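You operate a simulated robot arm through the tools that you are given. There is no shell and no other tool.

You are at the controls of a simulated robot arm. One attempt, no reset.

TASK
Mix tube 24, then warm it at 40 in heat unit well B.
Fine: on the cream mixer, switched on for it and off again; wait for lamp B; the other tubes stay, unmixed. Set down upright: what you pick out.

The check looks at the end state, three seconds after you hand in, the way a careful person would. Anything else that was tipped, shoved, dropped, spilled or broken makes it a failure.

THE ROBOT
A 7-joint arm with a two-finger parallel gripper, fixed in place. Base frame: the origin is at the foot of the arm, x ahead of it, y to its left, z up; the work surface is at about z = 0.85. Lengths are in m, angles in degrees, forces in N, time in s.
Its first joint turns from -166.0 to 166.0 degrees. Payload 4.4 kg.
The TCP is the grasp point between the finger pads, 0.023 m short of the fingertips. In the tool frame z runs along the fingers and y along their closing line. Largest opening 0.094 m; finger width 0.038, thickness 0.01; the body of the gripper, 0.054 by 0.096 m, starts 0.039 m behind the TCP.
Orientation is told as [roll, pitch, yaw] about the base's x, y, z axes, in that order, counted from this pose: with the fingers straight down and closing along the base's y, the tool's x points along the base's -x, its y along +y and its z along -z.

THE INTERFACE
- The arm moves only by the tool play_rows. Its argument "series" is a list of rows, each a list of 2 entries, a list of its own where there are three numbers: the shift along the tool's x, y, z in units of 25 mm (1.0 is 25 mm), then the turn, a rotation vector about the tool's x, y, z in units of 4 degrees (1.0 is 4 degrees). In form: [[[x, y, z], [rx, ry, rz]], ...]. A call has 1 to 20 rows; each row shifts and turns the commanded pose from where the row before left it, along the tool's axes as they then stand. "fingers" is the closure, from 0 (fully open) to 1 (shut), set as the call begins (left out, the last holds). A call with a number of a shift or a turn outside -1 to 1 is refused whole. Each row takes 0.2 s and may step no farther than 0.05 m and 8.6 degrees from the row before; otherwise, or with a gripper value out of range, the whole call is refused. A pose out of reach is approached as far as the arm can. The call stops where the force on the tool passes 60 N (or 10 N more than at its start, if that is more) or the arm is blocked; 0.2 s more then pass. Each finger travels about 0.072 m/s and halts on what it meets, pressing with about 33 N; the grip force reading is that of the motor and also rises with nothing between the fingers. The clock runs only during rows and for 0.2 s after the last one: add rows that do not move to give the fingers time. The reply holds the time, the measured pose of the TCP, the force on the tool along the base axes, the opening and the grip force, in the units named above and with some noise, with the torque about the TCP (base axes, N m) and any sound that the robot's microphone picked up.
- Cameras (640 x 400 px; columns grow to the right, rows downward): "scene" is fixed at [0.4062, 0.6427, 1.6326]; the picture's right is [-0.60, -0.80, 0.00], its down [-0.58, 0.44, -0.68] and it looks along [0.54, -0.41, -0.73] (base axes); focal length 311 px, centre (320, 200). "wrist" rides on the gripper at [0.086, 0.016, -0.074] in the tool frame; the picture's right is [-0.18, 0.98, 0.00], its down [-0.58, -0.11, -0.81] and it looks along [-0.79, -0.15, 0.59] (tool axes); focal length 243 px, centre (320, 200). There is no depth. A picture from a camera that has moved, and an enlarged one, comes with that camera's place and axes in the base frame and with its lens. The place of the scene camera against the robot may be out by one fixed shift of up to 0.018 m in any direction.
- camera(camera): a new picture of that camera. It takes no simulated time.
- enlarge(camera, box): a new picture of the part [left, top, right, bottom] of that camera's present view, enlarged. It takes no simulated time.
- job_done(): hands the job in; it is judged then, once.

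Nothing tells you positions but the pictures and the camera data. Unless the task says otherwise, let go and move clear before handing in.

The tools are called after "Call:" by a JSON object that holds its "api" and its "payload". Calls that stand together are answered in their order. play_rows: Moves the arm, as the interface text tells. Its arguments: {"type":"object","properties":{"series":{"type":"array","items":{"type":"array"}},"fingers":{"type":"number"}},"required":["series"]} The other tools are called the same way: camera (camera) takes a picture; enlarge (camera, box) takes an enlarged picture of a part of a camera's view; job_done () hands the job in.

At the start:

```text
clock: 0.0
position: [0.7754, -0.0445, 1.2914]
ee_rot: [0.0, 0.0, 0.0]
contact_force: [-0.2, -0.4, 0.3]
torque: [-0.03, -0.03, 0.0]
gripper_width: 0.0938
finger_force: 0.2
```

scene: 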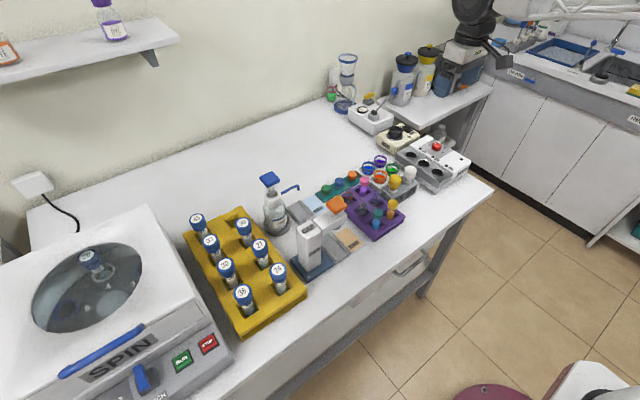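
wrist: 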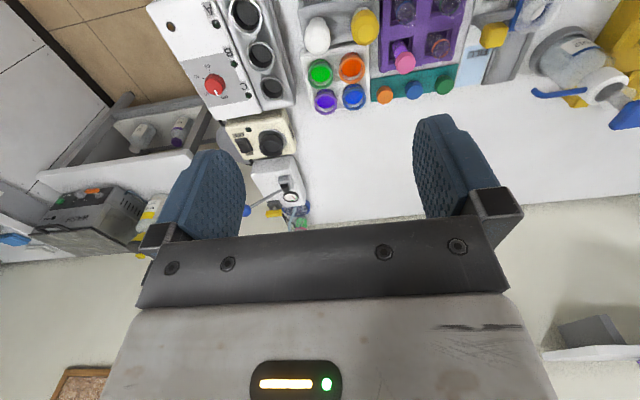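

I see a bench with a centrifuge, a yellow rack of blue-capped tubes, a purple rack, and mixers and a heat unit at the far right end. I'll enlarge parts of the view to read the labels first.

Call:
{"api": "enlarge", "payload": {"camera": "scene", "box": [170, 190, 320, 340]}}

Call:
{"api": "enlarge", "payload": {"camera": "scene", "box": [340, 90, 480, 200]}}

Call:
{"api": "enlarge", "payload": {"camera": "wrist", "box": [140, 0, 320, 220]}}

Call:
{"api": "enlarge", "payload": {"camera": "scene", "box": [280, 140, 420, 290]}}

Call:
{"api": "enlarge", "payload": {"camera": "scene", "box": [0, 200, 240, 400]}}

```text
2.67 times, centred on (245, 265) of scene
camera zoom: at [0.4062, 0.6427, 1.6326], right [-0.6, -0.8, 0.0], down [-0.58, 0.44, -0.68], along [0.54, -0.41, -0.73], focal length 829 px, centre (520, 27)
```

zoom: 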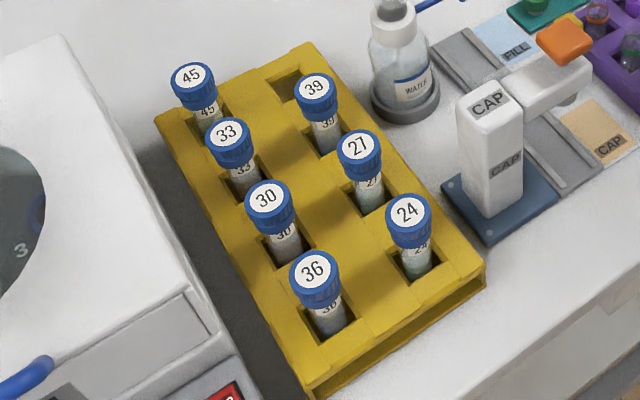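

```text
3.64 times, centred on (410, 145) of scene
camera zoom: at [0.4062, 0.6427, 1.6326], right [-0.6, -0.8, 0.0], down [-0.58, 0.44, -0.68], along [0.54, -0.41, -0.73], focal length 1131 px, centre (-7, 400)
```

zoom: 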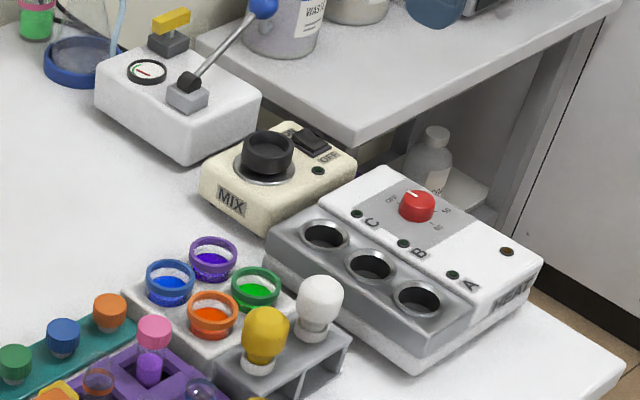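

```text
1.82 times, centred on (230, 110) of wrist
camera zoom: at [0.6887, -0.0283, 1.3648], right [0.18, 0.98, 0.0], down [0.58, -0.11, 0.81], along [0.79, -0.15, -0.59], focal length 441 px, centre (484, 364)
```

zoom: 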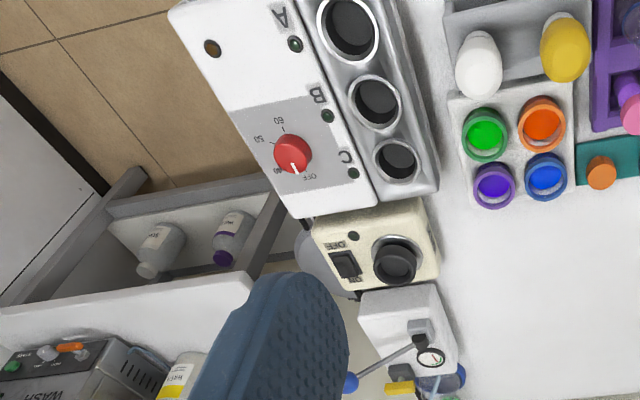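

```text
2.67 times, centred on (350, 215) of scene
camera zoom: at [0.4062, 0.6427, 1.6326], right [-0.6, -0.8, 0.0], down [-0.58, 0.44, -0.68], along [0.54, -0.41, -0.73], focal length 829 px, centre (240, 160)
```

zoom: 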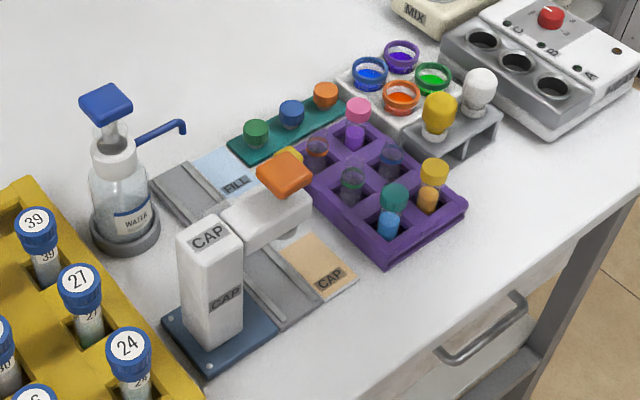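

```text
2.00 times, centred on (120, 300) of scene
camera zoom: at [0.4062, 0.6427, 1.6326], right [-0.6, -0.8, 0.0], down [-0.58, 0.44, -0.68], along [0.54, -0.41, -0.73], focal length 622 px, centre (720, 0)
```

zoom: 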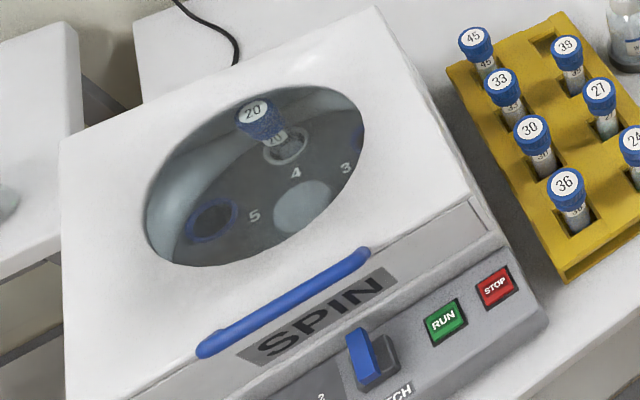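

Tube 24 is at the front right corner of the yellow rack, and by my estimate heat well B is near (0.86, -0.17) and the mixer cup near (1.04, -0.21). I'll move the wrist camera closer to the mixer and heat unit for a better look.

Call:
{"api": "play_rows", "payload": {"series": [[[0, -1, 0.5], [0, 0, 0]], [[0, -1, 0.5], [0, 0, 0]], [[0, -1, 0.5], [0, 0, 0]], [[0, -1, 0.5], [0, 0, 0]], [[0, -1, 0.5], [0, 0, 0]], [[0, -1, 0.5], [0, 0, 0]]], "fingers": 0}}

Call:
{"api": "camera", "payload": {"camera": "wrist"}}

Call:
{"api": "camera", "payload": {"camera": "scene"}}

```text
clock: 1.4
position: [0.7756, -0.1946, 1.2151]
ee_rot: [0.0, 0.0, 0.0]
contact_force: [-1.0, 0.6, 0.4]
torque: [0.01, 0.01, 0.03]
gripper_width: 0.0941
finger_force: 0.0
```

```text
taken
camera wrist: at [0.6893, -0.1781, 1.2898], right [0.18, 0.98, 0.0], down [0.58, -0.11, 0.81], along [0.79, -0.15, -0.59], focal length 243 px, centre (320, 200)
```

wrist: 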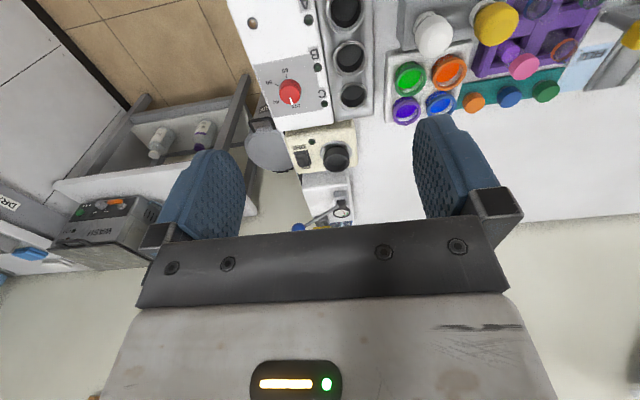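

```text
taken
```

scene: 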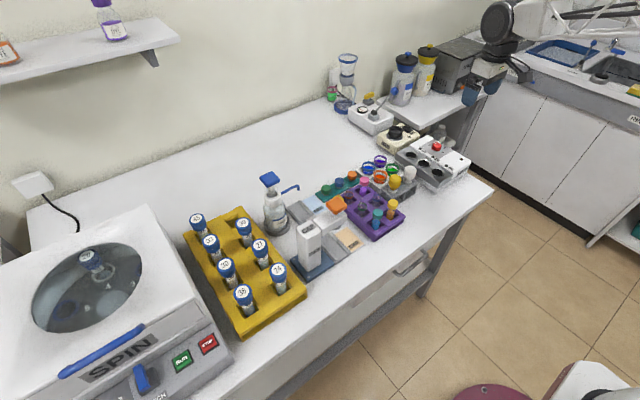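

Call:
{"api": "enlarge", "payload": {"camera": "wrist", "box": [230, 0, 400, 120]}}

Call:
{"api": "enlarge", "payload": {"camera": "wrist", "box": [260, 110, 400, 240]}}

Call:
{"api": "enlarge", "payload": {"camera": "scene", "box": [370, 110, 480, 190]}}

Call:
{"api": "enlarge", "payload": {"camera": "scene", "box": [320, 40, 420, 150]}}

```text
3.33 times, centred on (315, 60) of wrist
camera zoom: at [0.6893, -0.1781, 1.2898], right [0.18, 0.98, 0.0], down [0.58, -0.11, 0.81], along [0.79, -0.15, -0.59], focal length 809 px, centre (337, 667)
```

zoom: 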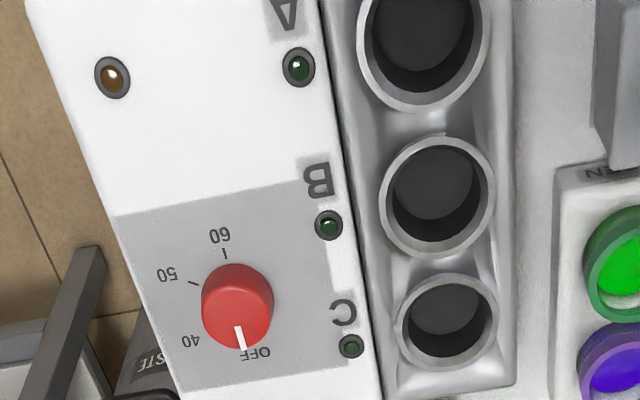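

```text
3.08 times, centred on (330, 175) of wrist
camera zoom: at [0.6893, -0.1781, 1.2898], right [0.18, 0.98, 0.0], down [0.58, -0.11, 0.81], along [0.79, -0.15, -0.59], focal length 746 px, centre (289, 277)
```

zoom: 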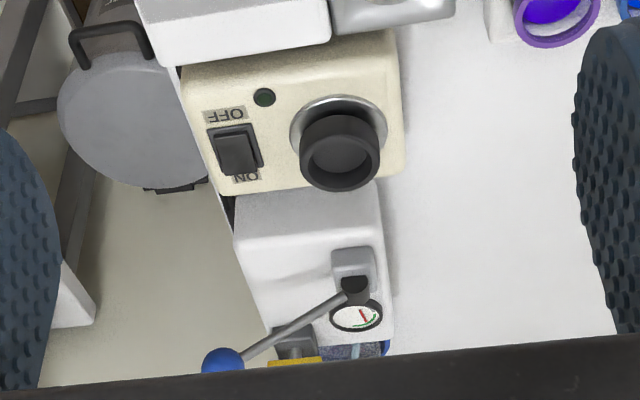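

```text
5.00 times, centred on (425, 150) of scene
camera zoom: at [0.4062, 0.6427, 1.6326], right [-0.6, -0.8, 0.0], down [-0.58, 0.44, -0.68], along [0.54, -0.41, -0.73], focal length 1555 px, centre (-205, 450)
```

zoom: 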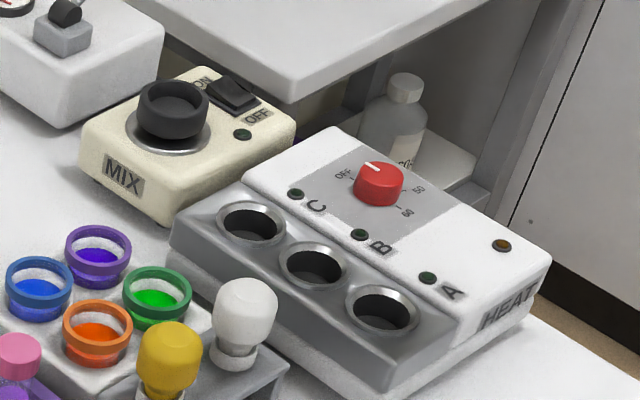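

```text
3.64 times, centred on (370, 95) of scene
camera zoom: at [0.4062, 0.6427, 1.6326], right [-0.6, -0.8, 0.0], down [-0.58, 0.44, -0.68], along [0.54, -0.41, -0.73], focal length 1131 px, centre (138, 582)
```

zoom: 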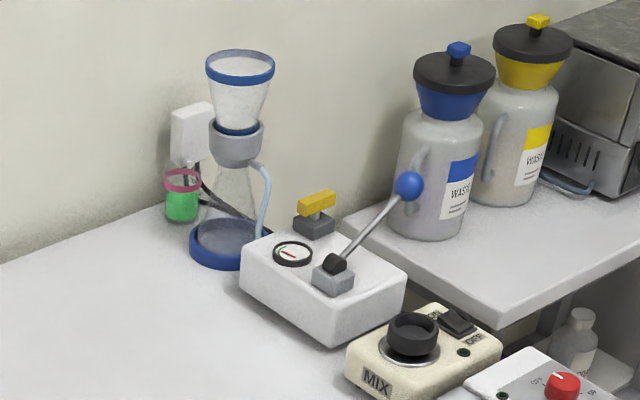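

The mixer has a shallow black cup and an ON/OFF rocker, with ON on the far side, and the heat dial is at OFF. I'll move in closer to see the rocker and cup in detail.

Call:
{"api": "play_rows", "payload": {"series": [[[-0.8, -0.3, 0.8], [0, 0, 0]], [[-0.8, -0.3, 0.8], [0, 0, 0]], [[-0.8, -0.3, 0.8], [0, 0, 0]], [[-0.8, -0.3, 0.8], [0, 0, 0]], [[-0.8, -0.3, 0.8], [0, 0, 0]], [[-0.8, -0.3, 0.8], [0, 0, 0]]]}}

Call:
{"api": "camera", "payload": {"camera": "wrist"}}

Call:
{"api": "enlarge", "payload": {"camera": "wrist", "box": [220, 0, 440, 140]}}

Call:
{"api": "camera", "payload": {"camera": "scene"}}

```text
clock: 2.8
position: [0.8959, -0.2391, 1.0988]
ee_rot: [0.0, -0.2, -0.1]
contact_force: [-0.4, 0.3, -0.1]
torque: [-0.01, 0.0, 0.01]
gripper_width: 0.0942
finger_force: 0.1
```

```text
taken
camera wrist: at [0.8092, -0.2231, 1.1707], right [0.18, 0.98, 0.0], down [0.58, -0.11, 0.81], along [0.79, -0.15, -0.59], focal length 243 px, centre (320, 200)
```

wrist: 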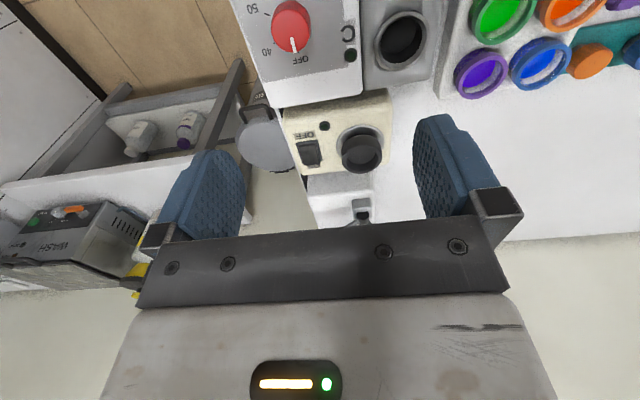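

```text
2.86 times, centred on (330, 70) of wrist
camera zoom: at [0.8092, -0.2231, 1.1707], right [0.18, 0.98, 0.0], down [0.58, -0.11, 0.81], along [0.79, -0.15, -0.59], focal length 693 px, centre (291, 571)
```

zoom: 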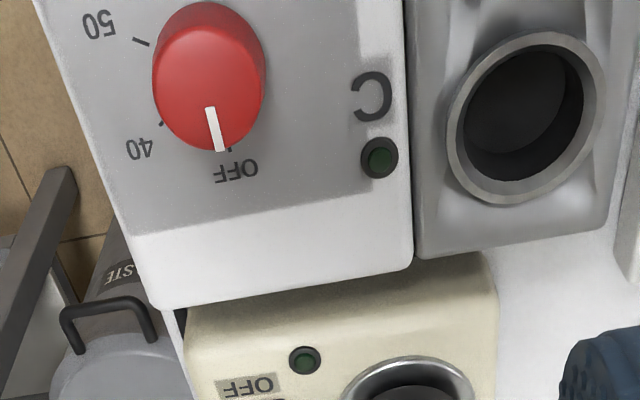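

```text
taken
```

scene: 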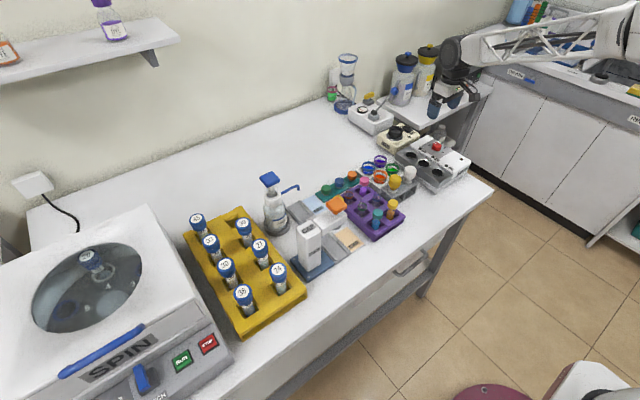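

The wrist camera now shows the mixer and dial clearly. I'll zoom in on the rocker and cup.

Call:
{"api": "enlarge", "payload": {"camera": "wrist", "box": [270, 85, 410, 235]}}

Call:
{"api": "enlarge", "payload": {"camera": "scene", "box": [375, 110, 425, 160]}}

```text
2.67 times, centred on (340, 160) of wrist
camera zoom: at [0.8092, -0.2231, 1.1707], right [0.18, 0.98, 0.0], down [0.58, -0.11, 0.81], along [0.79, -0.15, -0.59], focal length 647 px, centre (267, 307)
```

zoom: 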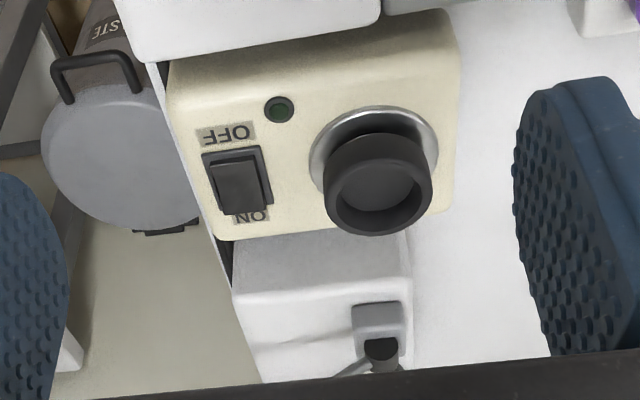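

```text
8.00 times, centred on (400, 135) of scene
camera zoom: at [0.4062, 0.6427, 1.6326], right [-0.6, -0.8, 0.0], down [-0.58, 0.44, -0.68], along [0.54, -0.41, -0.73], focal length 2488 px, centre (-320, 720)
```

zoom: 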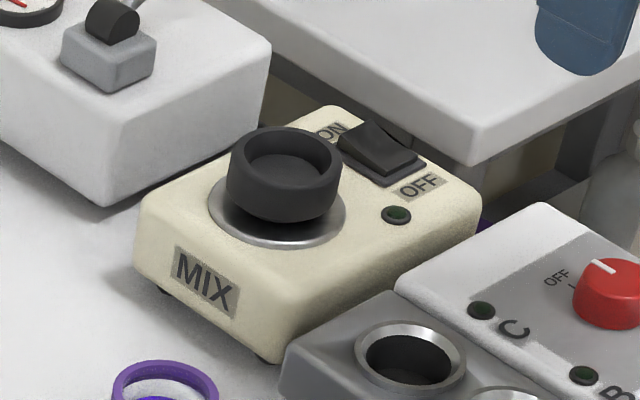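

The rocker has its OFF end pressed down, its centre near (1.035, -0.28), and the cup is near (1.035, -0.21) with its rim around z = 0.94. That is about 1.05 m out, so I'll test the vertical reach above the cup from a safe height.

Call:
{"api": "play_rows", "payload": {"series": [[[-0.9, 0.2, 0], [0, 0, 0]], [[-0.9, 0.2, 0], [0, 0, 0]], [[-0.9, 0.2, 0], [0, 0, 0]], [[-0.9, 0.2, 0], [0, 0, 0]], [[-0.9, 0.2, 0], [0, 0, 0]], [[-0.9, 0.2, 0], [0, 0, 0]], [[0, 0, 0], [0, 0, 0]]]}}

Call:
{"api": "camera", "payload": {"camera": "scene"}}

Call:
{"api": "camera", "payload": {"camera": "wrist"}}

```text
clock: 4.4
position: [1.0312, -0.2082, 1.0972]
ee_rot: [0.0, 0.0, 0.1]
contact_force: [0.0, -0.6, -0.4]
torque: [0.01, -0.01, -0.02]
gripper_width: 0.0939
finger_force: 0.0
```

```text
taken
```

scene: 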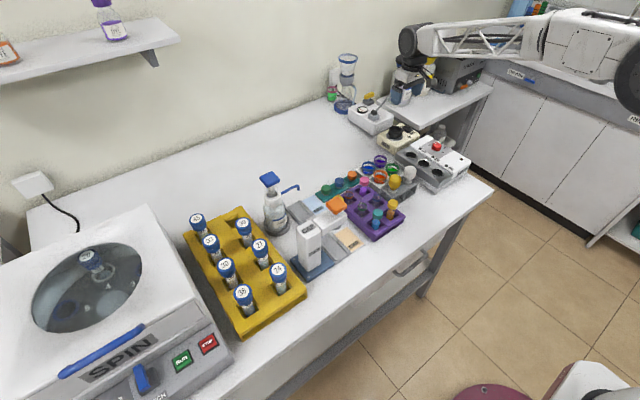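

```text
taken
camera wrist: at [0.9446, -0.1934, 1.1708], right [0.18, 0.98, 0.0], down [0.58, -0.11, 0.81], along [0.79, -0.15, -0.59], focal length 243 px, centre (320, 200)
```

wrist: 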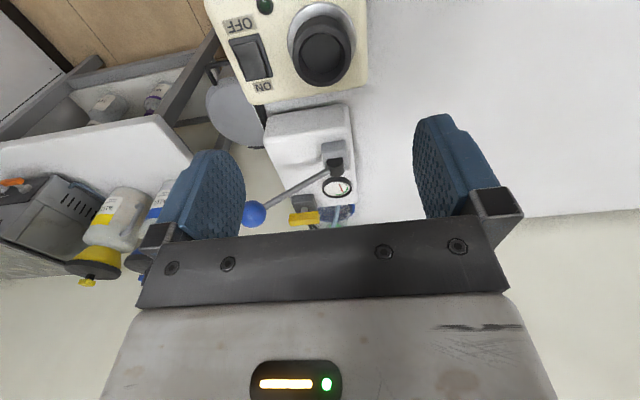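

The arm reaches the mixer with the tool vertical. This view is nearly overhead, so I'll zoom in to measure the rocker and cup by triangulation.

Call:
{"api": "enlarge", "payload": {"camera": "wrist", "box": [200, 0, 380, 112]}}

```text
3.56 times, centred on (290, 56) of wrist
camera zoom: at [0.9446, -0.1934, 1.1708], right [0.18, 0.98, 0.0], down [0.58, -0.11, 0.81], along [0.79, -0.15, -0.59], focal length 863 px, centre (427, 712)
```

zoom: 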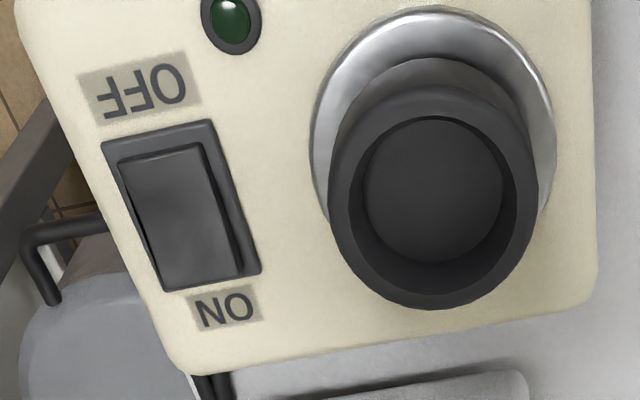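

The bezel triangulates to about (1.043, -0.283, 0.908), with the ON end toward +x. I'll close the fingers and move above the ON end at a safe height.

Call:
{"api": "play_rows", "payload": {"series": [[[-0.26, -0.75, 0.6], [0, 0, 0]], [[-0.26, -0.75, 0.6], [0, 0, 0]], [[-0.26, -0.75, 0.6], [0, 0, 0]], [[-0.26, -0.75, 0.6], [0, 0, 0]], [[0, 0, 0], [0, 0, 0]], [[0, 0, 0], [0, 0, 0]]], "fingers": 1}}

Call:
{"api": "camera", "payload": {"camera": "wrist"}}

Call:
{"api": "enlarge", "payload": {"camera": "scene", "box": [350, 40, 490, 160]}}

```text
clock: 5.8
position: [1.0563, -0.2843, 1.0372]
ee_rot: [-0.1, -0.1, 0.0]
contact_force: [0.3, -0.1, 0.7]
torque: [-0.03, -0.02, 0.01]
gripper_width: 0.0
finger_force: 33.0
```

```text
taken
camera wrist: at [0.9701, -0.2685, 1.1108], right [0.18, 0.98, 0.0], down [0.58, -0.11, 0.81], along [0.79, -0.15, -0.59], focal length 243 px, centre (320, 200)
```

wrist: 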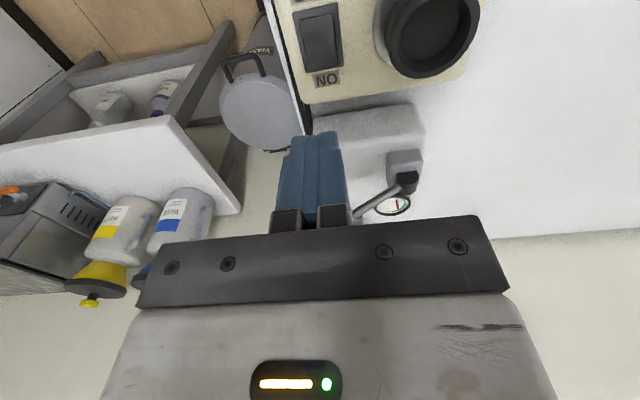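

```text
3.33 times, centred on (420, 100) of scene
camera zoom: at [0.4062, 0.6427, 1.6326], right [-0.6, -0.8, 0.0], down [-0.58, 0.44, -0.68], along [0.54, -0.41, -0.73], focal length 1037 px, centre (-13, 533)
```

zoom: 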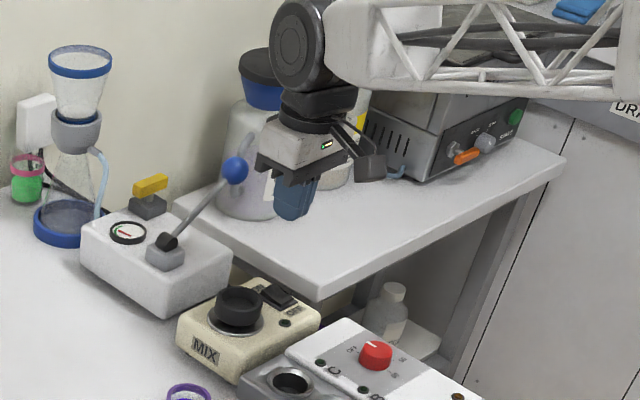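

The closed fingers hang over the ON end of the rocker, which three views agree is centred near (1.042, -0.283). I'll lower in stages and watch the force.

Call:
{"api": "play_rows", "payload": {"series": [[[0, 0, 0.8], [0, 0, 0]], [[0, 0, 0.8], [0, 0, 0]], [[0, 0, 0.8], [0, 0, 0]], [[0, 0, 0.6], [0, 0, 0]], [[0, 0, 0], [0, 0, 0]]]}}

Call:
{"api": "camera", "payload": {"camera": "wrist"}}

Call:
{"api": "enlarge", "payload": {"camera": "scene", "box": [370, 80, 450, 160]}}

```text
clock: 7.0
position: [1.0572, -0.2826, 0.9606]
ee_rot: [0.0, 0.0, -0.1]
contact_force: [0.5, -0.4, 0.0]
torque: [0.01, 0.02, -0.01]
gripper_width: 0.0
finger_force: 33.4
```

```text
taken
camera wrist: at [0.9704, -0.268, 1.0349], right [0.18, 0.98, 0.0], down [0.58, -0.11, 0.81], along [0.79, -0.15, -0.59], focal length 243 px, centre (320, 200)
```

wrist: 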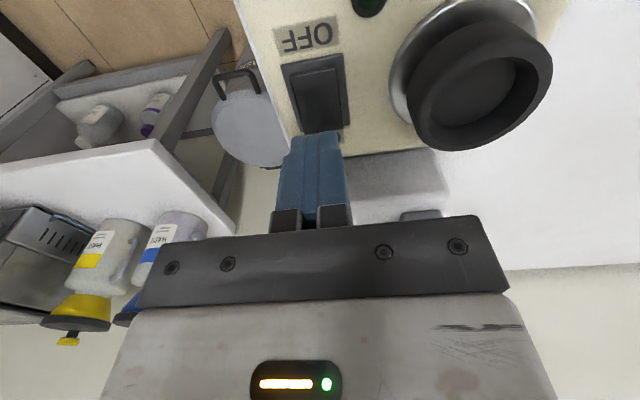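

```text
5.00 times, centred on (410, 120) of scene
camera zoom: at [0.4062, 0.6427, 1.6326], right [-0.6, -0.8, 0.0], down [-0.58, 0.44, -0.68], along [0.54, -0.41, -0.73], focal length 1555 px, centre (-130, 600)
```

zoom: 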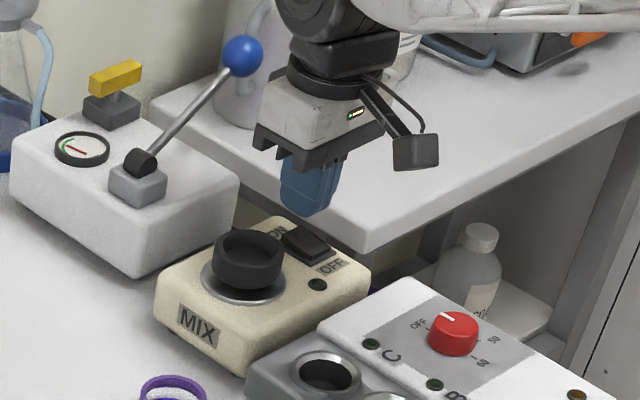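

The fingertips are about 2 cm above the ON end. I'll shift slightly toward the rocker and continue down in small steps.

Call:
{"api": "play_rows", "payload": {"series": [[[0.1, 0, 0.2], [0, 0, 0]], [[0, 0, 0.2], [0, 0, 0]], [[0, 0, 0.1], [0, 0, 0]], [[0, 0, 0.1], [0, 0, 0]], [[0, 0, 0.1], [0, 0, 0]], [[0, 0, 0], [0, 0, 0]]]}}

Call:
{"api": "enlarge", "payload": {"camera": "scene", "box": [385, 95, 435, 145]}}

Call:
{"api": "enlarge", "payload": {"camera": "wrist", "box": [240, 0, 440, 160]}}

```text
clock: 8.4
position: [1.0546, -0.283, 0.9433]
ee_rot: [0.0, 0.1, 0.0]
contact_force: [0.1, 0.7, -0.3]
torque: [-0.02, -0.01, 0.0]
gripper_width: 0.0003
finger_force: 32.9
```

```text
8.00 times, centred on (410, 120) of scene
camera zoom: at [0.4062, 0.6427, 1.6326], right [-0.6, -0.8, 0.0], down [-0.58, 0.44, -0.68], along [0.54, -0.41, -0.73], focal length 2488 px, centre (-400, 840)
```

zoom: 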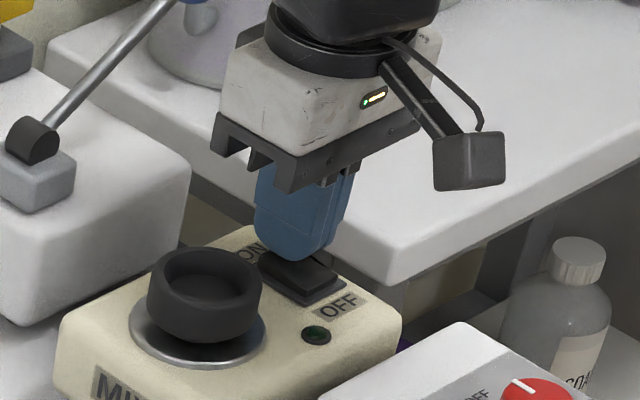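

```text
2.50 times, centred on (340, 80) of wrist
camera zoom: at [0.9672, -0.2682, 1.0172], right [0.18, 0.98, 0.0], down [0.58, -0.11, 0.81], along [0.79, -0.15, -0.59], focal length 606 px, centre (270, 500)
```

zoom: 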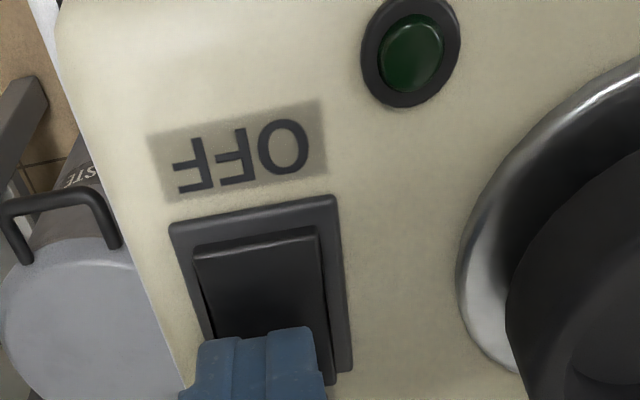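

The fingertips are over the ON half, maybe 3 mm off to the left. I'll correct that and press down in small steps.

Call:
{"api": "play_rows", "payload": {"series": [[[0, 0.12, 0.1], [0, 0, 0]], [[0, 0, 0.1], [0, 0, 0]], [[0, 0, 0.1], [0, 0, 0]], [[0, 0, 0], [0, 0, 0]]]}}

Call:
{"api": "enlarge", "payload": {"camera": "scene", "box": [385, 95, 435, 145]}}

Call:
{"api": "enlarge", "payload": {"camera": "wrist", "box": [240, 0, 440, 160]}}

```text
clock: 9.4
position: [1.0544, -0.2807, 0.9407]
ee_rot: [-0.2, -0.3, 0.1]
contact_force: [-23.1, 2.7, 49.5]
torque: [0.09, 1.07, 0.04]
gripper_width: 0.0
finger_force: 32.6
```

```text
8.00 times, centred on (410, 120) of scene
camera zoom: at [0.4062, 0.6427, 1.6326], right [-0.6, -0.8, 0.0], down [-0.58, 0.44, -0.68], along [0.54, -0.41, -0.73], focal length 2488 px, centre (-400, 840)
```

zoom: 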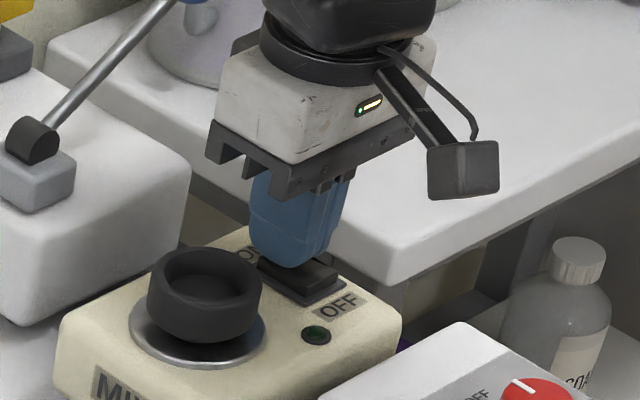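

```text
2.50 times, centred on (340, 80) of wrist
camera zoom: at [0.9671, -0.2653, 1.0137], right [0.18, 0.98, 0.0], down [0.58, -0.11, 0.81], along [0.8, -0.15, -0.59], focal length 606 px, centre (270, 500)
```

zoom: 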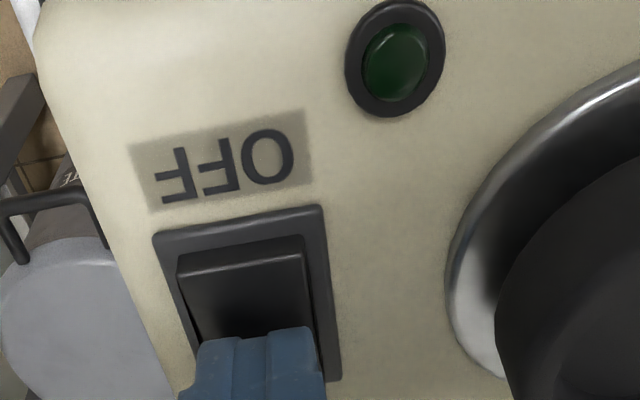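

Contact registered and the OFF end of the rocker now looks raised, so it may have toggled. I'll lift off and check the lamp and the mixer's position.

Call:
{"api": "play_rows", "payload": {"series": [[[0, 0, -0.3], [0, 0, 0]], [[0, 0, -0.8], [0, 0, 0]], [[0, 0, -0.8], [0, 0, 0]], [[0, 0, 0], [0, 0, 0]]]}}

Call:
{"api": "enlarge", "payload": {"camera": "scene", "box": [375, 110, 425, 160]}}

Call:
{"api": "enlarge", "payload": {"camera": "wrist", "box": [240, 0, 440, 160]}}

```text
clock: 10.4
position: [1.0543, -0.2816, 0.9824]
ee_rot: [0.0, 0.1, 0.0]
contact_force: [-0.6, -0.4, -0.5]
torque: [-0.02, 0.04, 0.01]
gripper_width: 0.0
finger_force: 32.8
```

```text
8.00 times, centred on (400, 135) of scene
camera zoom: at [0.4062, 0.6427, 1.6326], right [-0.6, -0.8, 0.0], down [-0.58, 0.44, -0.68], along [0.54, -0.41, -0.73], focal length 2488 px, centre (-320, 720)
```

zoom: 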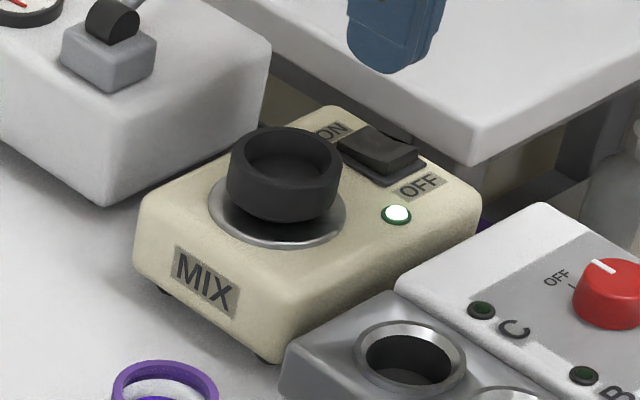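

```text
2.50 times, centred on (340, 80) of wrist
camera zoom: at [0.9668, -0.2656, 1.0571], right [0.18, 0.98, 0.0], down [0.58, -0.11, 0.81], along [0.79, -0.15, -0.59], focal length 606 px, centre (270, 500)
```

zoom: 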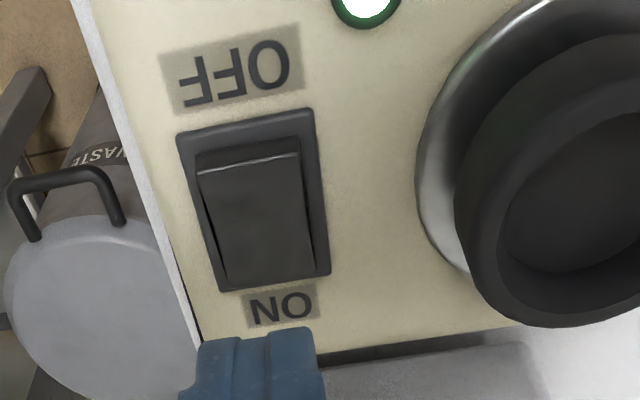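

The mixer is on with its lamp lit, and it hasn't moved. Next I'll raise the arm and move to view tube 24 in the yellow rack.

Call:
{"api": "play_rows", "payload": {"series": [[[0, 0, -1], [0, 0, 0]], [[0, 0, -1], [0, 0, 0]], [[0, 0, -1], [0, 0, 0]], [[0, 0, -1], [0, 0, 0]], [[0, 0, -1], [0, 0, 0]], [[0, 0, -1], [0, 0, 0]], [[0, 0, -1], [0, 0, 0]], [[0.3, 0.5, -1], [0, 0, 0]], [[0.58, 1, 0], [0, 0, 0]], [[0.58, 1, 0], [0, 0, 0]], [[0.58, 1, 0], [0, 0, 0]], [[0.58, 1, 0], [0, 0, 0]], [[0.58, 1, 0], [0, 0, 0]], [[0.58, 1, 0], [0, 0, 0]], [[0.58, 1, 0], [0, 0, 0]], [[0.58, 1, 0], [0, 0, 0]], [[0.58, 1, 0], [0, 0, 0]], [[0.58, 1, 0], [0, 0, 0]], [[0.58, 1, 0], [0, 0, 0]], [[0.58, 1, 0], [0, 0, 0]]]}}

Call:
{"api": "play_rows", "payload": {"series": [[[0.65, 1, 0], [0, 0, 0]], [[0.65, 1, 0], [0, 0, 0]], [[0.65, 1, 0], [0, 0, 0]], [[0.65, 1, 0], [0, 0, 0]], [[0.65, 1, 0], [0, 0, 0]], [[0.65, 1, 0], [0, 0, 0]], [[0.65, 1, 0], [0, 0, 0]], [[0.65, 1, 0], [0, 0, 0]], [[0.65, 1, 0], [0, 0, 0]], [[0.65, 1, 0], [0, 0, 0]], [[0.65, 1, 0], [0, 0, 0]], [[0.65, 1, 0], [0, 0, 0]], [[0.65, 1, 0], [0, 0, 0]], [[0.65, 1, 0], [0, 0, 0]], [[0.65, 1, 0], [0, 0, 0]], [[0.65, 0, 0], [0, 0, 0]]], "fingers": 0}}

Call:
{"api": "camera", "payload": {"camera": "wrist"}}

Call:
{"api": "camera", "payload": {"camera": "scene"}}

```text
clock: 14.6
position: [0.8735, 0.0314, 1.1826]
ee_rot: [0.0, 0.0, 0.0]
contact_force: [-0.1, 0.1, 0.4]
torque: [0.01, 0.03, 0.03]
gripper_width: 0.0001
finger_force: 33.3
```

```text
clock: 18.0
position: [0.6133, 0.4065, 1.1843]
ee_rot: [-0.1, 0.1, 0.0]
contact_force: [0.5, 0.0, -0.5]
torque: [0.01, 0.03, 0.01]
gripper_width: 0.0941
finger_force: 0.0
```

```text
taken
camera wrist: at [0.5266, 0.4222, 1.2573], right [0.18, 0.98, 0.0], down [0.58, -0.11, 0.81], along [0.79, -0.15, -0.59], focal length 243 px, centre (320, 200)
```

wrist: 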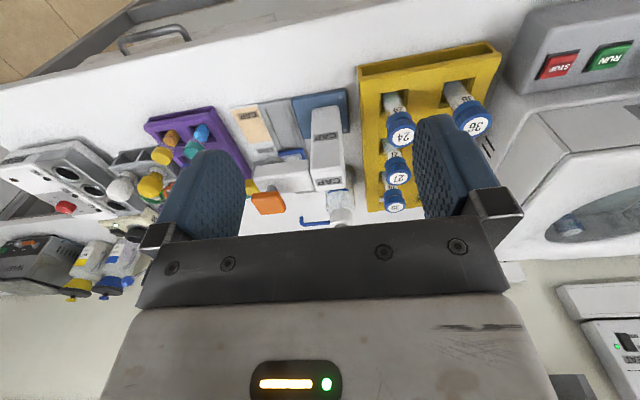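

```text
taken
```

scene: 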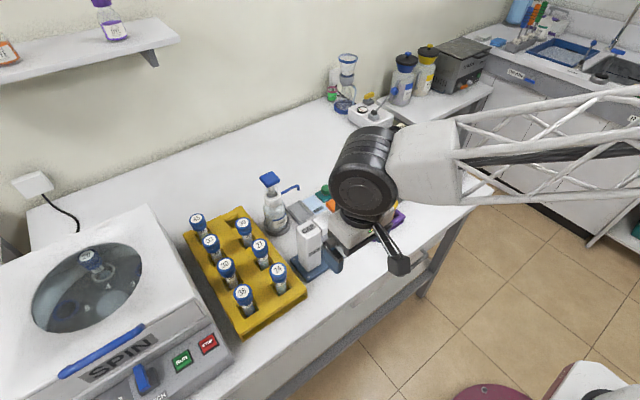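

Tube 24 is the nearest one in the rack's right column, with 27 behind it and 36 to its left. I'll zoom in to measure it.

Call:
{"api": "enlarge", "payload": {"camera": "wrist", "box": [340, 30, 520, 220]}}

Call:
{"api": "enlarge", "payload": {"camera": "scene", "box": [215, 200, 315, 340]}}

```text
2.11 times, centred on (430, 125) of wrist
camera zoom: at [0.5266, 0.4222, 1.2573], right [0.18, 0.98, 0.0], down [0.58, -0.11, 0.81], along [0.79, -0.15, -0.59], focal length 511 px, centre (88, 358)
```

zoom: 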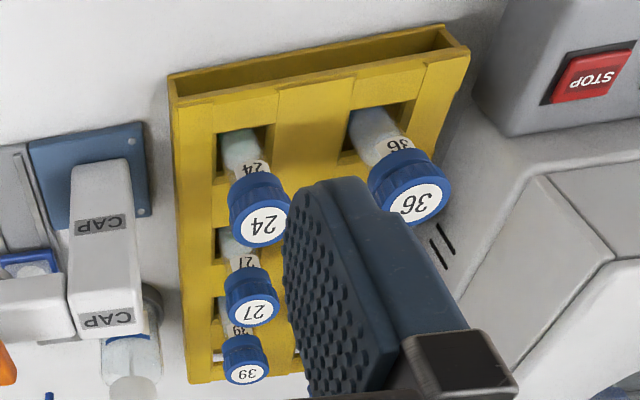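

```text
2.86 times, centred on (265, 270) of scene
camera zoom: at [0.4062, 0.6427, 1.6326], right [-0.6, -0.8, 0.0], down [-0.58, 0.44, -0.68], along [0.54, -0.41, -0.73], focal length 889 px, centre (477, 0)
```

zoom: 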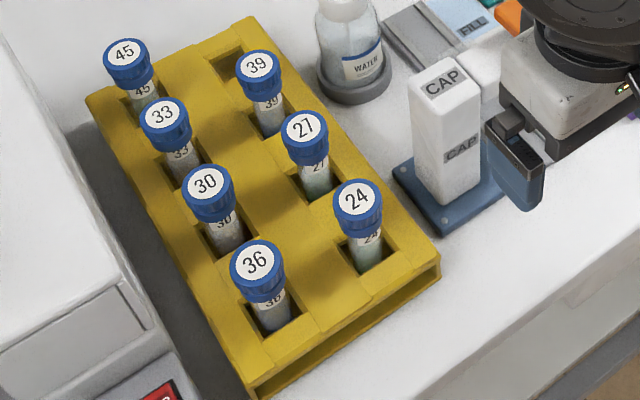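

I estimate the top of cap 24 at about (0.78, 0.50, 0.96). I'll take a second wrist view from a different spot to refine that.

Call:
{"api": "play_rows", "payload": {"series": [[[-0.6, 0.9, 0.3], [0, 0, 0]], [[-0.6, 0.9, 0.3], [0, 0, 0]], [[-0.6, 0.9, 0.3], [0, 0, 0]], [[-0.6, 0.9, 0.3], [0, 0, 0]], [[0, 0, 0], [0, 0, 0]]]}}

Call:
{"api": "camera", "payload": {"camera": "wrist"}}

Call:
{"api": "enlarge", "payload": {"camera": "wrist", "box": [220, 0, 460, 170]}}

```text
clock: 19.2
position: [0.6746, 0.4969, 1.154]
ee_rot: [0.0, 0.0, 0.0]
contact_force: [-0.8, 0.4, -0.1]
torque: [-0.02, 0.0, 0.0]
gripper_width: 0.0942
finger_force: 0.0
```

```text
taken
camera wrist: at [0.5879, 0.5127, 1.2272], right [0.18, 0.98, 0.0], down [0.58, -0.11, 0.81], along [0.79, -0.15, -0.59], focal length 243 px, centre (320, 200)
```

wrist: 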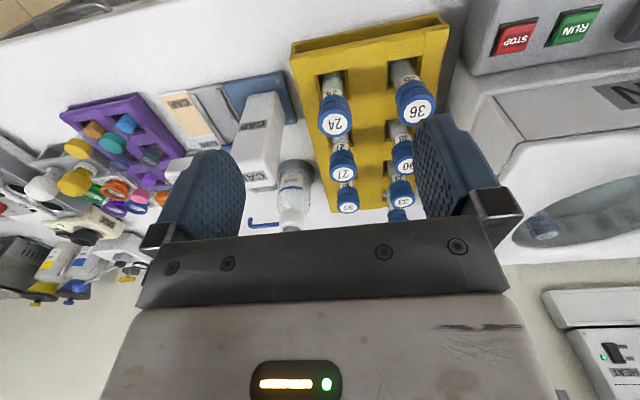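

```text
2.35 times, centred on (340, 85) of wrist
camera zoom: at [0.5879, 0.5127, 1.2272], right [0.18, 0.98, 0.0], down [0.58, -0.11, 0.81], along [0.79, -0.15, -0.59], focal length 571 px, centre (273, 471)
```

zoom: 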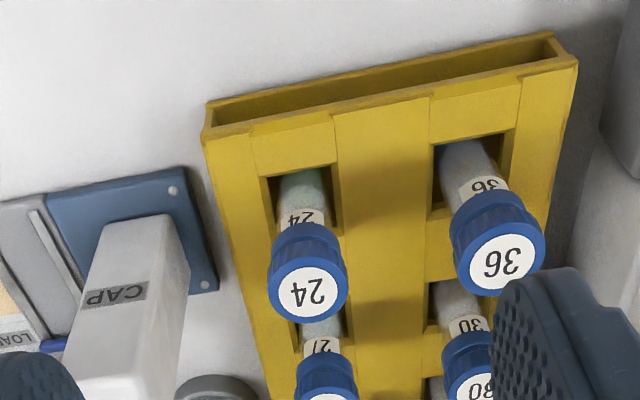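

Two wrist views agree that cap 24's top is at about (0.768, 0.497, 0.979), with neighbours about 0.09 m away. I'll check the cap height and rack level up close before grasping.

Call:
{"api": "enlarge", "payload": {"camera": "scene", "box": [255, 250, 305, 300]}}

Call:
{"api": "enlarge", "payload": {"camera": "wrist", "box": [300, 60, 380, 150]}}

```text
8.00 times, centred on (280, 275) of scene
camera zoom: at [0.4062, 0.6427, 1.6326], right [-0.6, -0.8, 0.0], down [-0.58, 0.44, -0.68], along [0.54, -0.41, -0.73], focal length 2488 px, centre (640, -400)
```

zoom: 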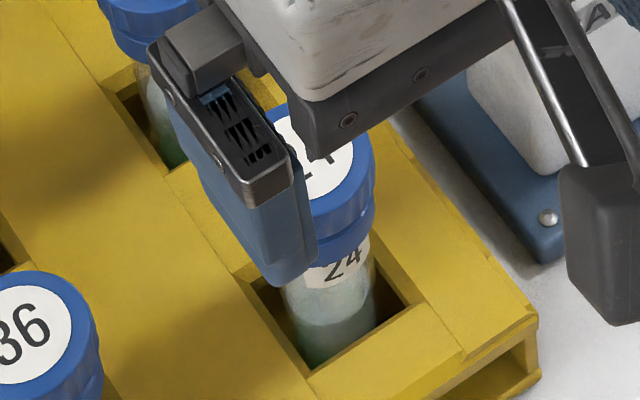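

```text
4.44 times, centred on (340, 105) of wrist
camera zoom: at [0.5879, 0.5127, 1.2272], right [0.18, 0.98, 0.0], down [0.58, -0.11, 0.81], along [0.79, -0.15, -0.59], focal length 1078 px, centre (231, 622)
```

zoom: 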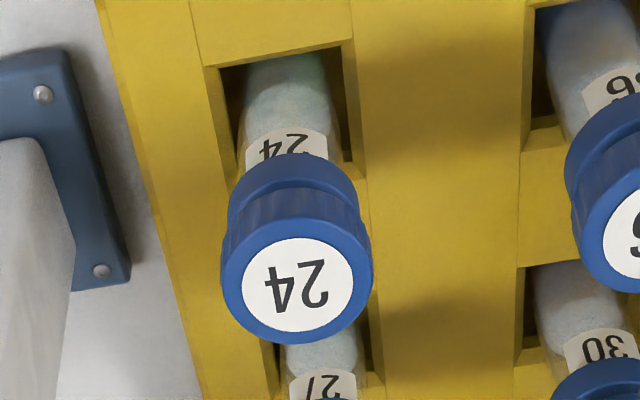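

The cap is about 0.04 m across and 0.04 m tall. I'll position the open gripper just above cap 24 and check the alignment.

Call:
{"api": "play_rows", "payload": {"series": [[[-0.934, 0, 0.4], [0, 0, 0]], [[-0.934, 0, 0.4], [0, 0, 0]], [[-0.934, 0, 0.4], [0, 0, 0]], [[-0.934, 0, 0.4], [0, 0, 0]], [[0, 0, 0.8], [0, 0, 0]], [[0, 0, 0.8], [0, 0, 0]], [[0, 0, 0.8], [0, 0, 0]], [[0, 0, 0.8], [0, 0, 0]], [[0, 0, 0], [0, 0, 0]]]}}

Call:
{"api": "camera", "payload": {"camera": "wrist"}}

Call:
{"api": "enlarge", "payload": {"camera": "scene", "box": [210, 200, 330, 320]}}

```text
clock: 21.2
position: [0.7671, 0.4957, 1.0342]
ee_rot: [0.0, 0.1, 0.1]
contact_force: [0.5, -0.8, -0.3]
torque: [-0.03, -0.04, 0.01]
gripper_width: 0.0938
finger_force: 0.1
```

```text
taken
camera wrist: at [0.6802, 0.5116, 1.1069], right [0.18, 0.98, 0.0], down [0.58, -0.11, 0.81], along [0.79, -0.15, -0.59], focal length 243 px, centre (320, 200)
```

wrist: 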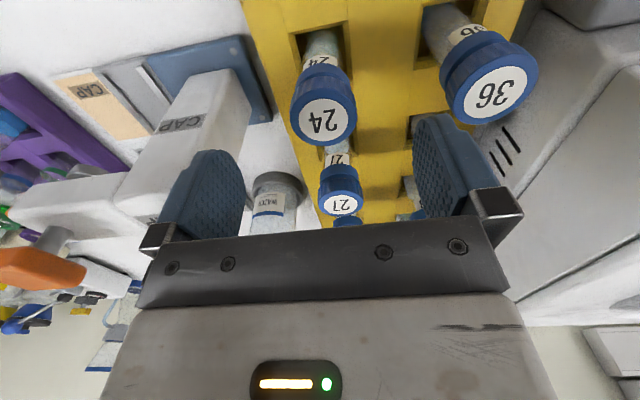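

```text
3.33 times, centred on (270, 260) of scene
camera zoom: at [0.4062, 0.6427, 1.6326], right [-0.6, -0.8, 0.0], down [-0.58, 0.44, -0.68], along [0.54, -0.41, -0.73], focal length 1037 px, centre (487, 0)
```

zoom: 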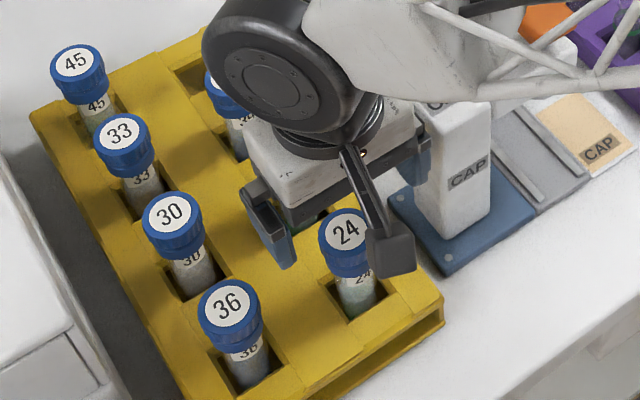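

The alignment matches the prediction to within about 2 mm. I'll narrow the opening slightly and descend onto the cap.

Call:
{"api": "play_rows", "payload": {"series": [[[-0.06, 0.06, 0], [0, 0, 0]], [[0, 0, 0.5], [0, 0, 0]], [[0, 0, 0.5], [0, 0, 0]], [[0, 0, 0.5], [0, 0, 0]], [[0, 0, 0.5], [0, 0, 0]], [[0, 0, 0.45], [0, 0, 0]], [[0, 0, 0.4], [0, 0, 0]], [[0, 0, 0], [0, 0, 0]]], "fingers": 0.25}}

Call:
{"api": "camera", "payload": {"camera": "wrist"}}

Call:
{"api": "enlarge", "payload": {"camera": "scene", "box": [230, 220, 310, 300]}}

```text
clock: 23.0
position: [0.7691, 0.498, 0.9617]
ee_rot: [0.0, -0.1, 0.0]
contact_force: [0.9, -0.1, -0.1]
torque: [0.01, -0.01, 0.02]
gripper_width: 0.0705
finger_force: 0.1
```

```text
taken
camera wrist: at [0.6821, 0.5137, 1.0361], right [0.18, 0.98, 0.0], down [0.58, -0.11, 0.81], along [0.79, -0.15, -0.59], focal length 243 px, centre (320, 200)
```

wrist: 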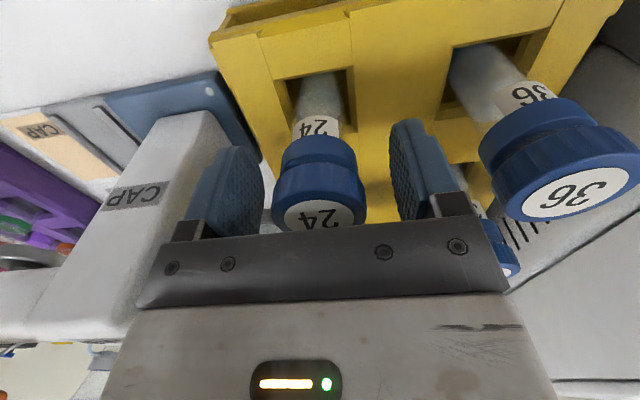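

```text
5.00 times, centred on (270, 260) of scene
camera zoom: at [0.4062, 0.6427, 1.6326], right [-0.6, -0.8, 0.0], down [-0.58, 0.44, -0.68], along [0.54, -0.41, -0.73], focal length 1555 px, centre (570, -100)
```

zoom: 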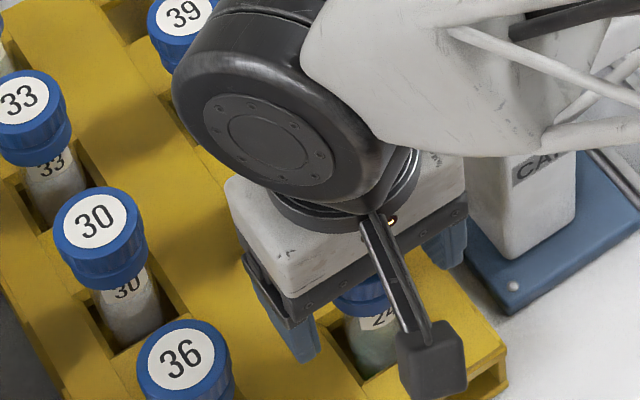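

The cap sits centred between the pads. I'll close the grip now.

Call:
{"api": "play_rows", "payload": {"series": [[[0, 0, 0], [0, 0, 0]], [[0, 0, 0], [0, 0, 0]], [[0, 0, 0], [0, 0, 0]], [[0, 0, 0], [0, 0, 0]], [[0, 0, 0], [0, 0, 0]]], "fingers": 1}}

Call:
{"api": "camera", "payload": {"camera": "wrist"}}

```text
clock: 24.2
position: [0.769, 0.4992, 0.962]
ee_rot: [-0.1, 0.0, 0.1]
contact_force: [0.9, 1.0, 0.3]
torque: [0.04, 0.0, 0.01]
gripper_width: 0.0399
finger_force: 32.8
```

```text
taken
camera wrist: at [0.6821, 0.5137, 1.0362], right [0.18, 0.98, 0.0], down [0.58, -0.11, 0.81], along [0.79, -0.15, -0.59], focal length 243 px, centre (320, 200)
```

wrist: 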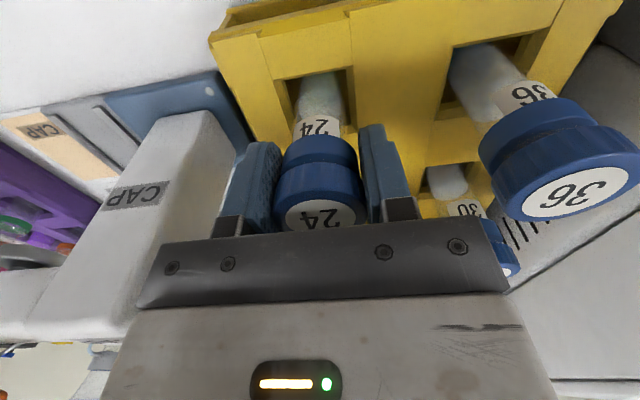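

The gripper has stopped at 0.040 m, on the cap. I'll lift straight up, slowly at first.

Call:
{"api": "play_rows", "payload": {"series": [[[0, 0, -0.3], [0, 0, 0]], [[0, 0, -0.4], [0, 0, 0]], [[0, 0, -0.5], [0, 0, 0]], [[0, 0, -0.6], [0, 0, 0]], [[0, 0, -0.8], [0, 0, 0]], [[0, 0, -0.8], [0, 0, 0]], [[0, 0, -0.8], [0, 0, 0]], [[0, 0, -0.8], [0, 0, 0]], [[0, 0, -0.8], [0, 0, 0]], [[0, 0, -0.8], [0, 0, 0]], [[0, 0, -0.8], [0, 0, 0]], [[0, 0, 0], [0, 0, 0]]]}}

Call:
{"api": "camera", "payload": {"camera": "wrist"}}

Call:
{"api": "camera", "payload": {"camera": "scene"}}

```text
clock: 26.8
position: [0.7687, 0.4972, 1.1488]
ee_rot: [-0.1, 0.0, 0.1]
contact_force: [0.0, -0.1, -0.3]
torque: [0.03, 0.03, -0.02]
gripper_width: 0.0398
finger_force: 33.0
```

```text
taken
camera wrist: at [0.6823, 0.5135, 1.2215], right [0.18, 0.98, 0.0], down [0.58, -0.11, 0.81], along [0.79, -0.15, -0.59], focal length 243 px, centre (320, 200)
```

wrist: 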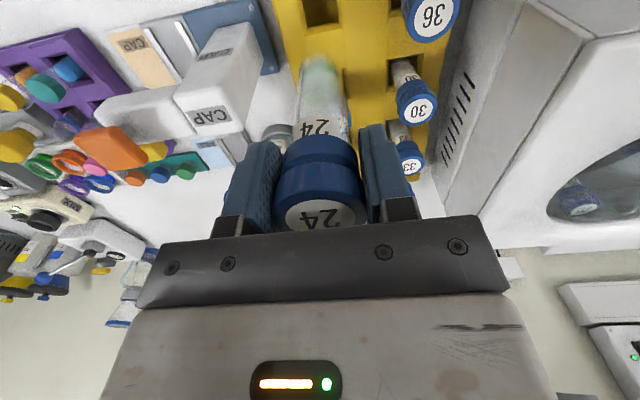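

```text
taken
```

scene: 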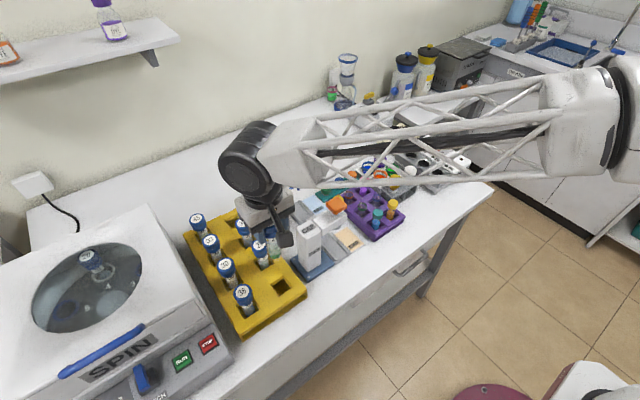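

Tube 24 is out of the rack and hanging straight. I'll zoom in on it to estimate its length below the grip.

Call:
{"api": "enlarge", "payload": {"camera": "wrist", "box": [250, 30, 400, 240]}}

Call:
{"api": "enlarge", "payload": {"camera": "scene", "box": [220, 190, 320, 300]}}

```text
1.90 times, centred on (325, 135) of wrist
camera zoom: at [0.6823, 0.5135, 1.2215], right [0.18, 0.98, 0.0], down [0.58, -0.11, 0.81], along [0.79, -0.15, -0.59], focal length 462 px, centre (310, 324)
```

zoom: 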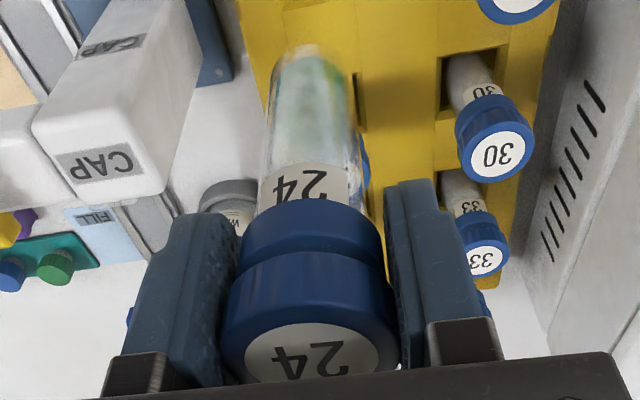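

```text
3.64 times, centred on (270, 245) of scene
camera zoom: at [0.4062, 0.6427, 1.6326], right [-0.6, -0.8, 0.0], down [-0.58, 0.44, -0.68], along [0.54, -0.41, -0.73], focal length 1131 px, centre (502, 36)
```

zoom: 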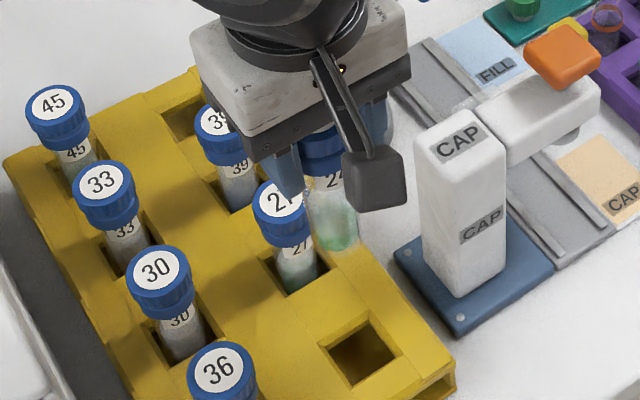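

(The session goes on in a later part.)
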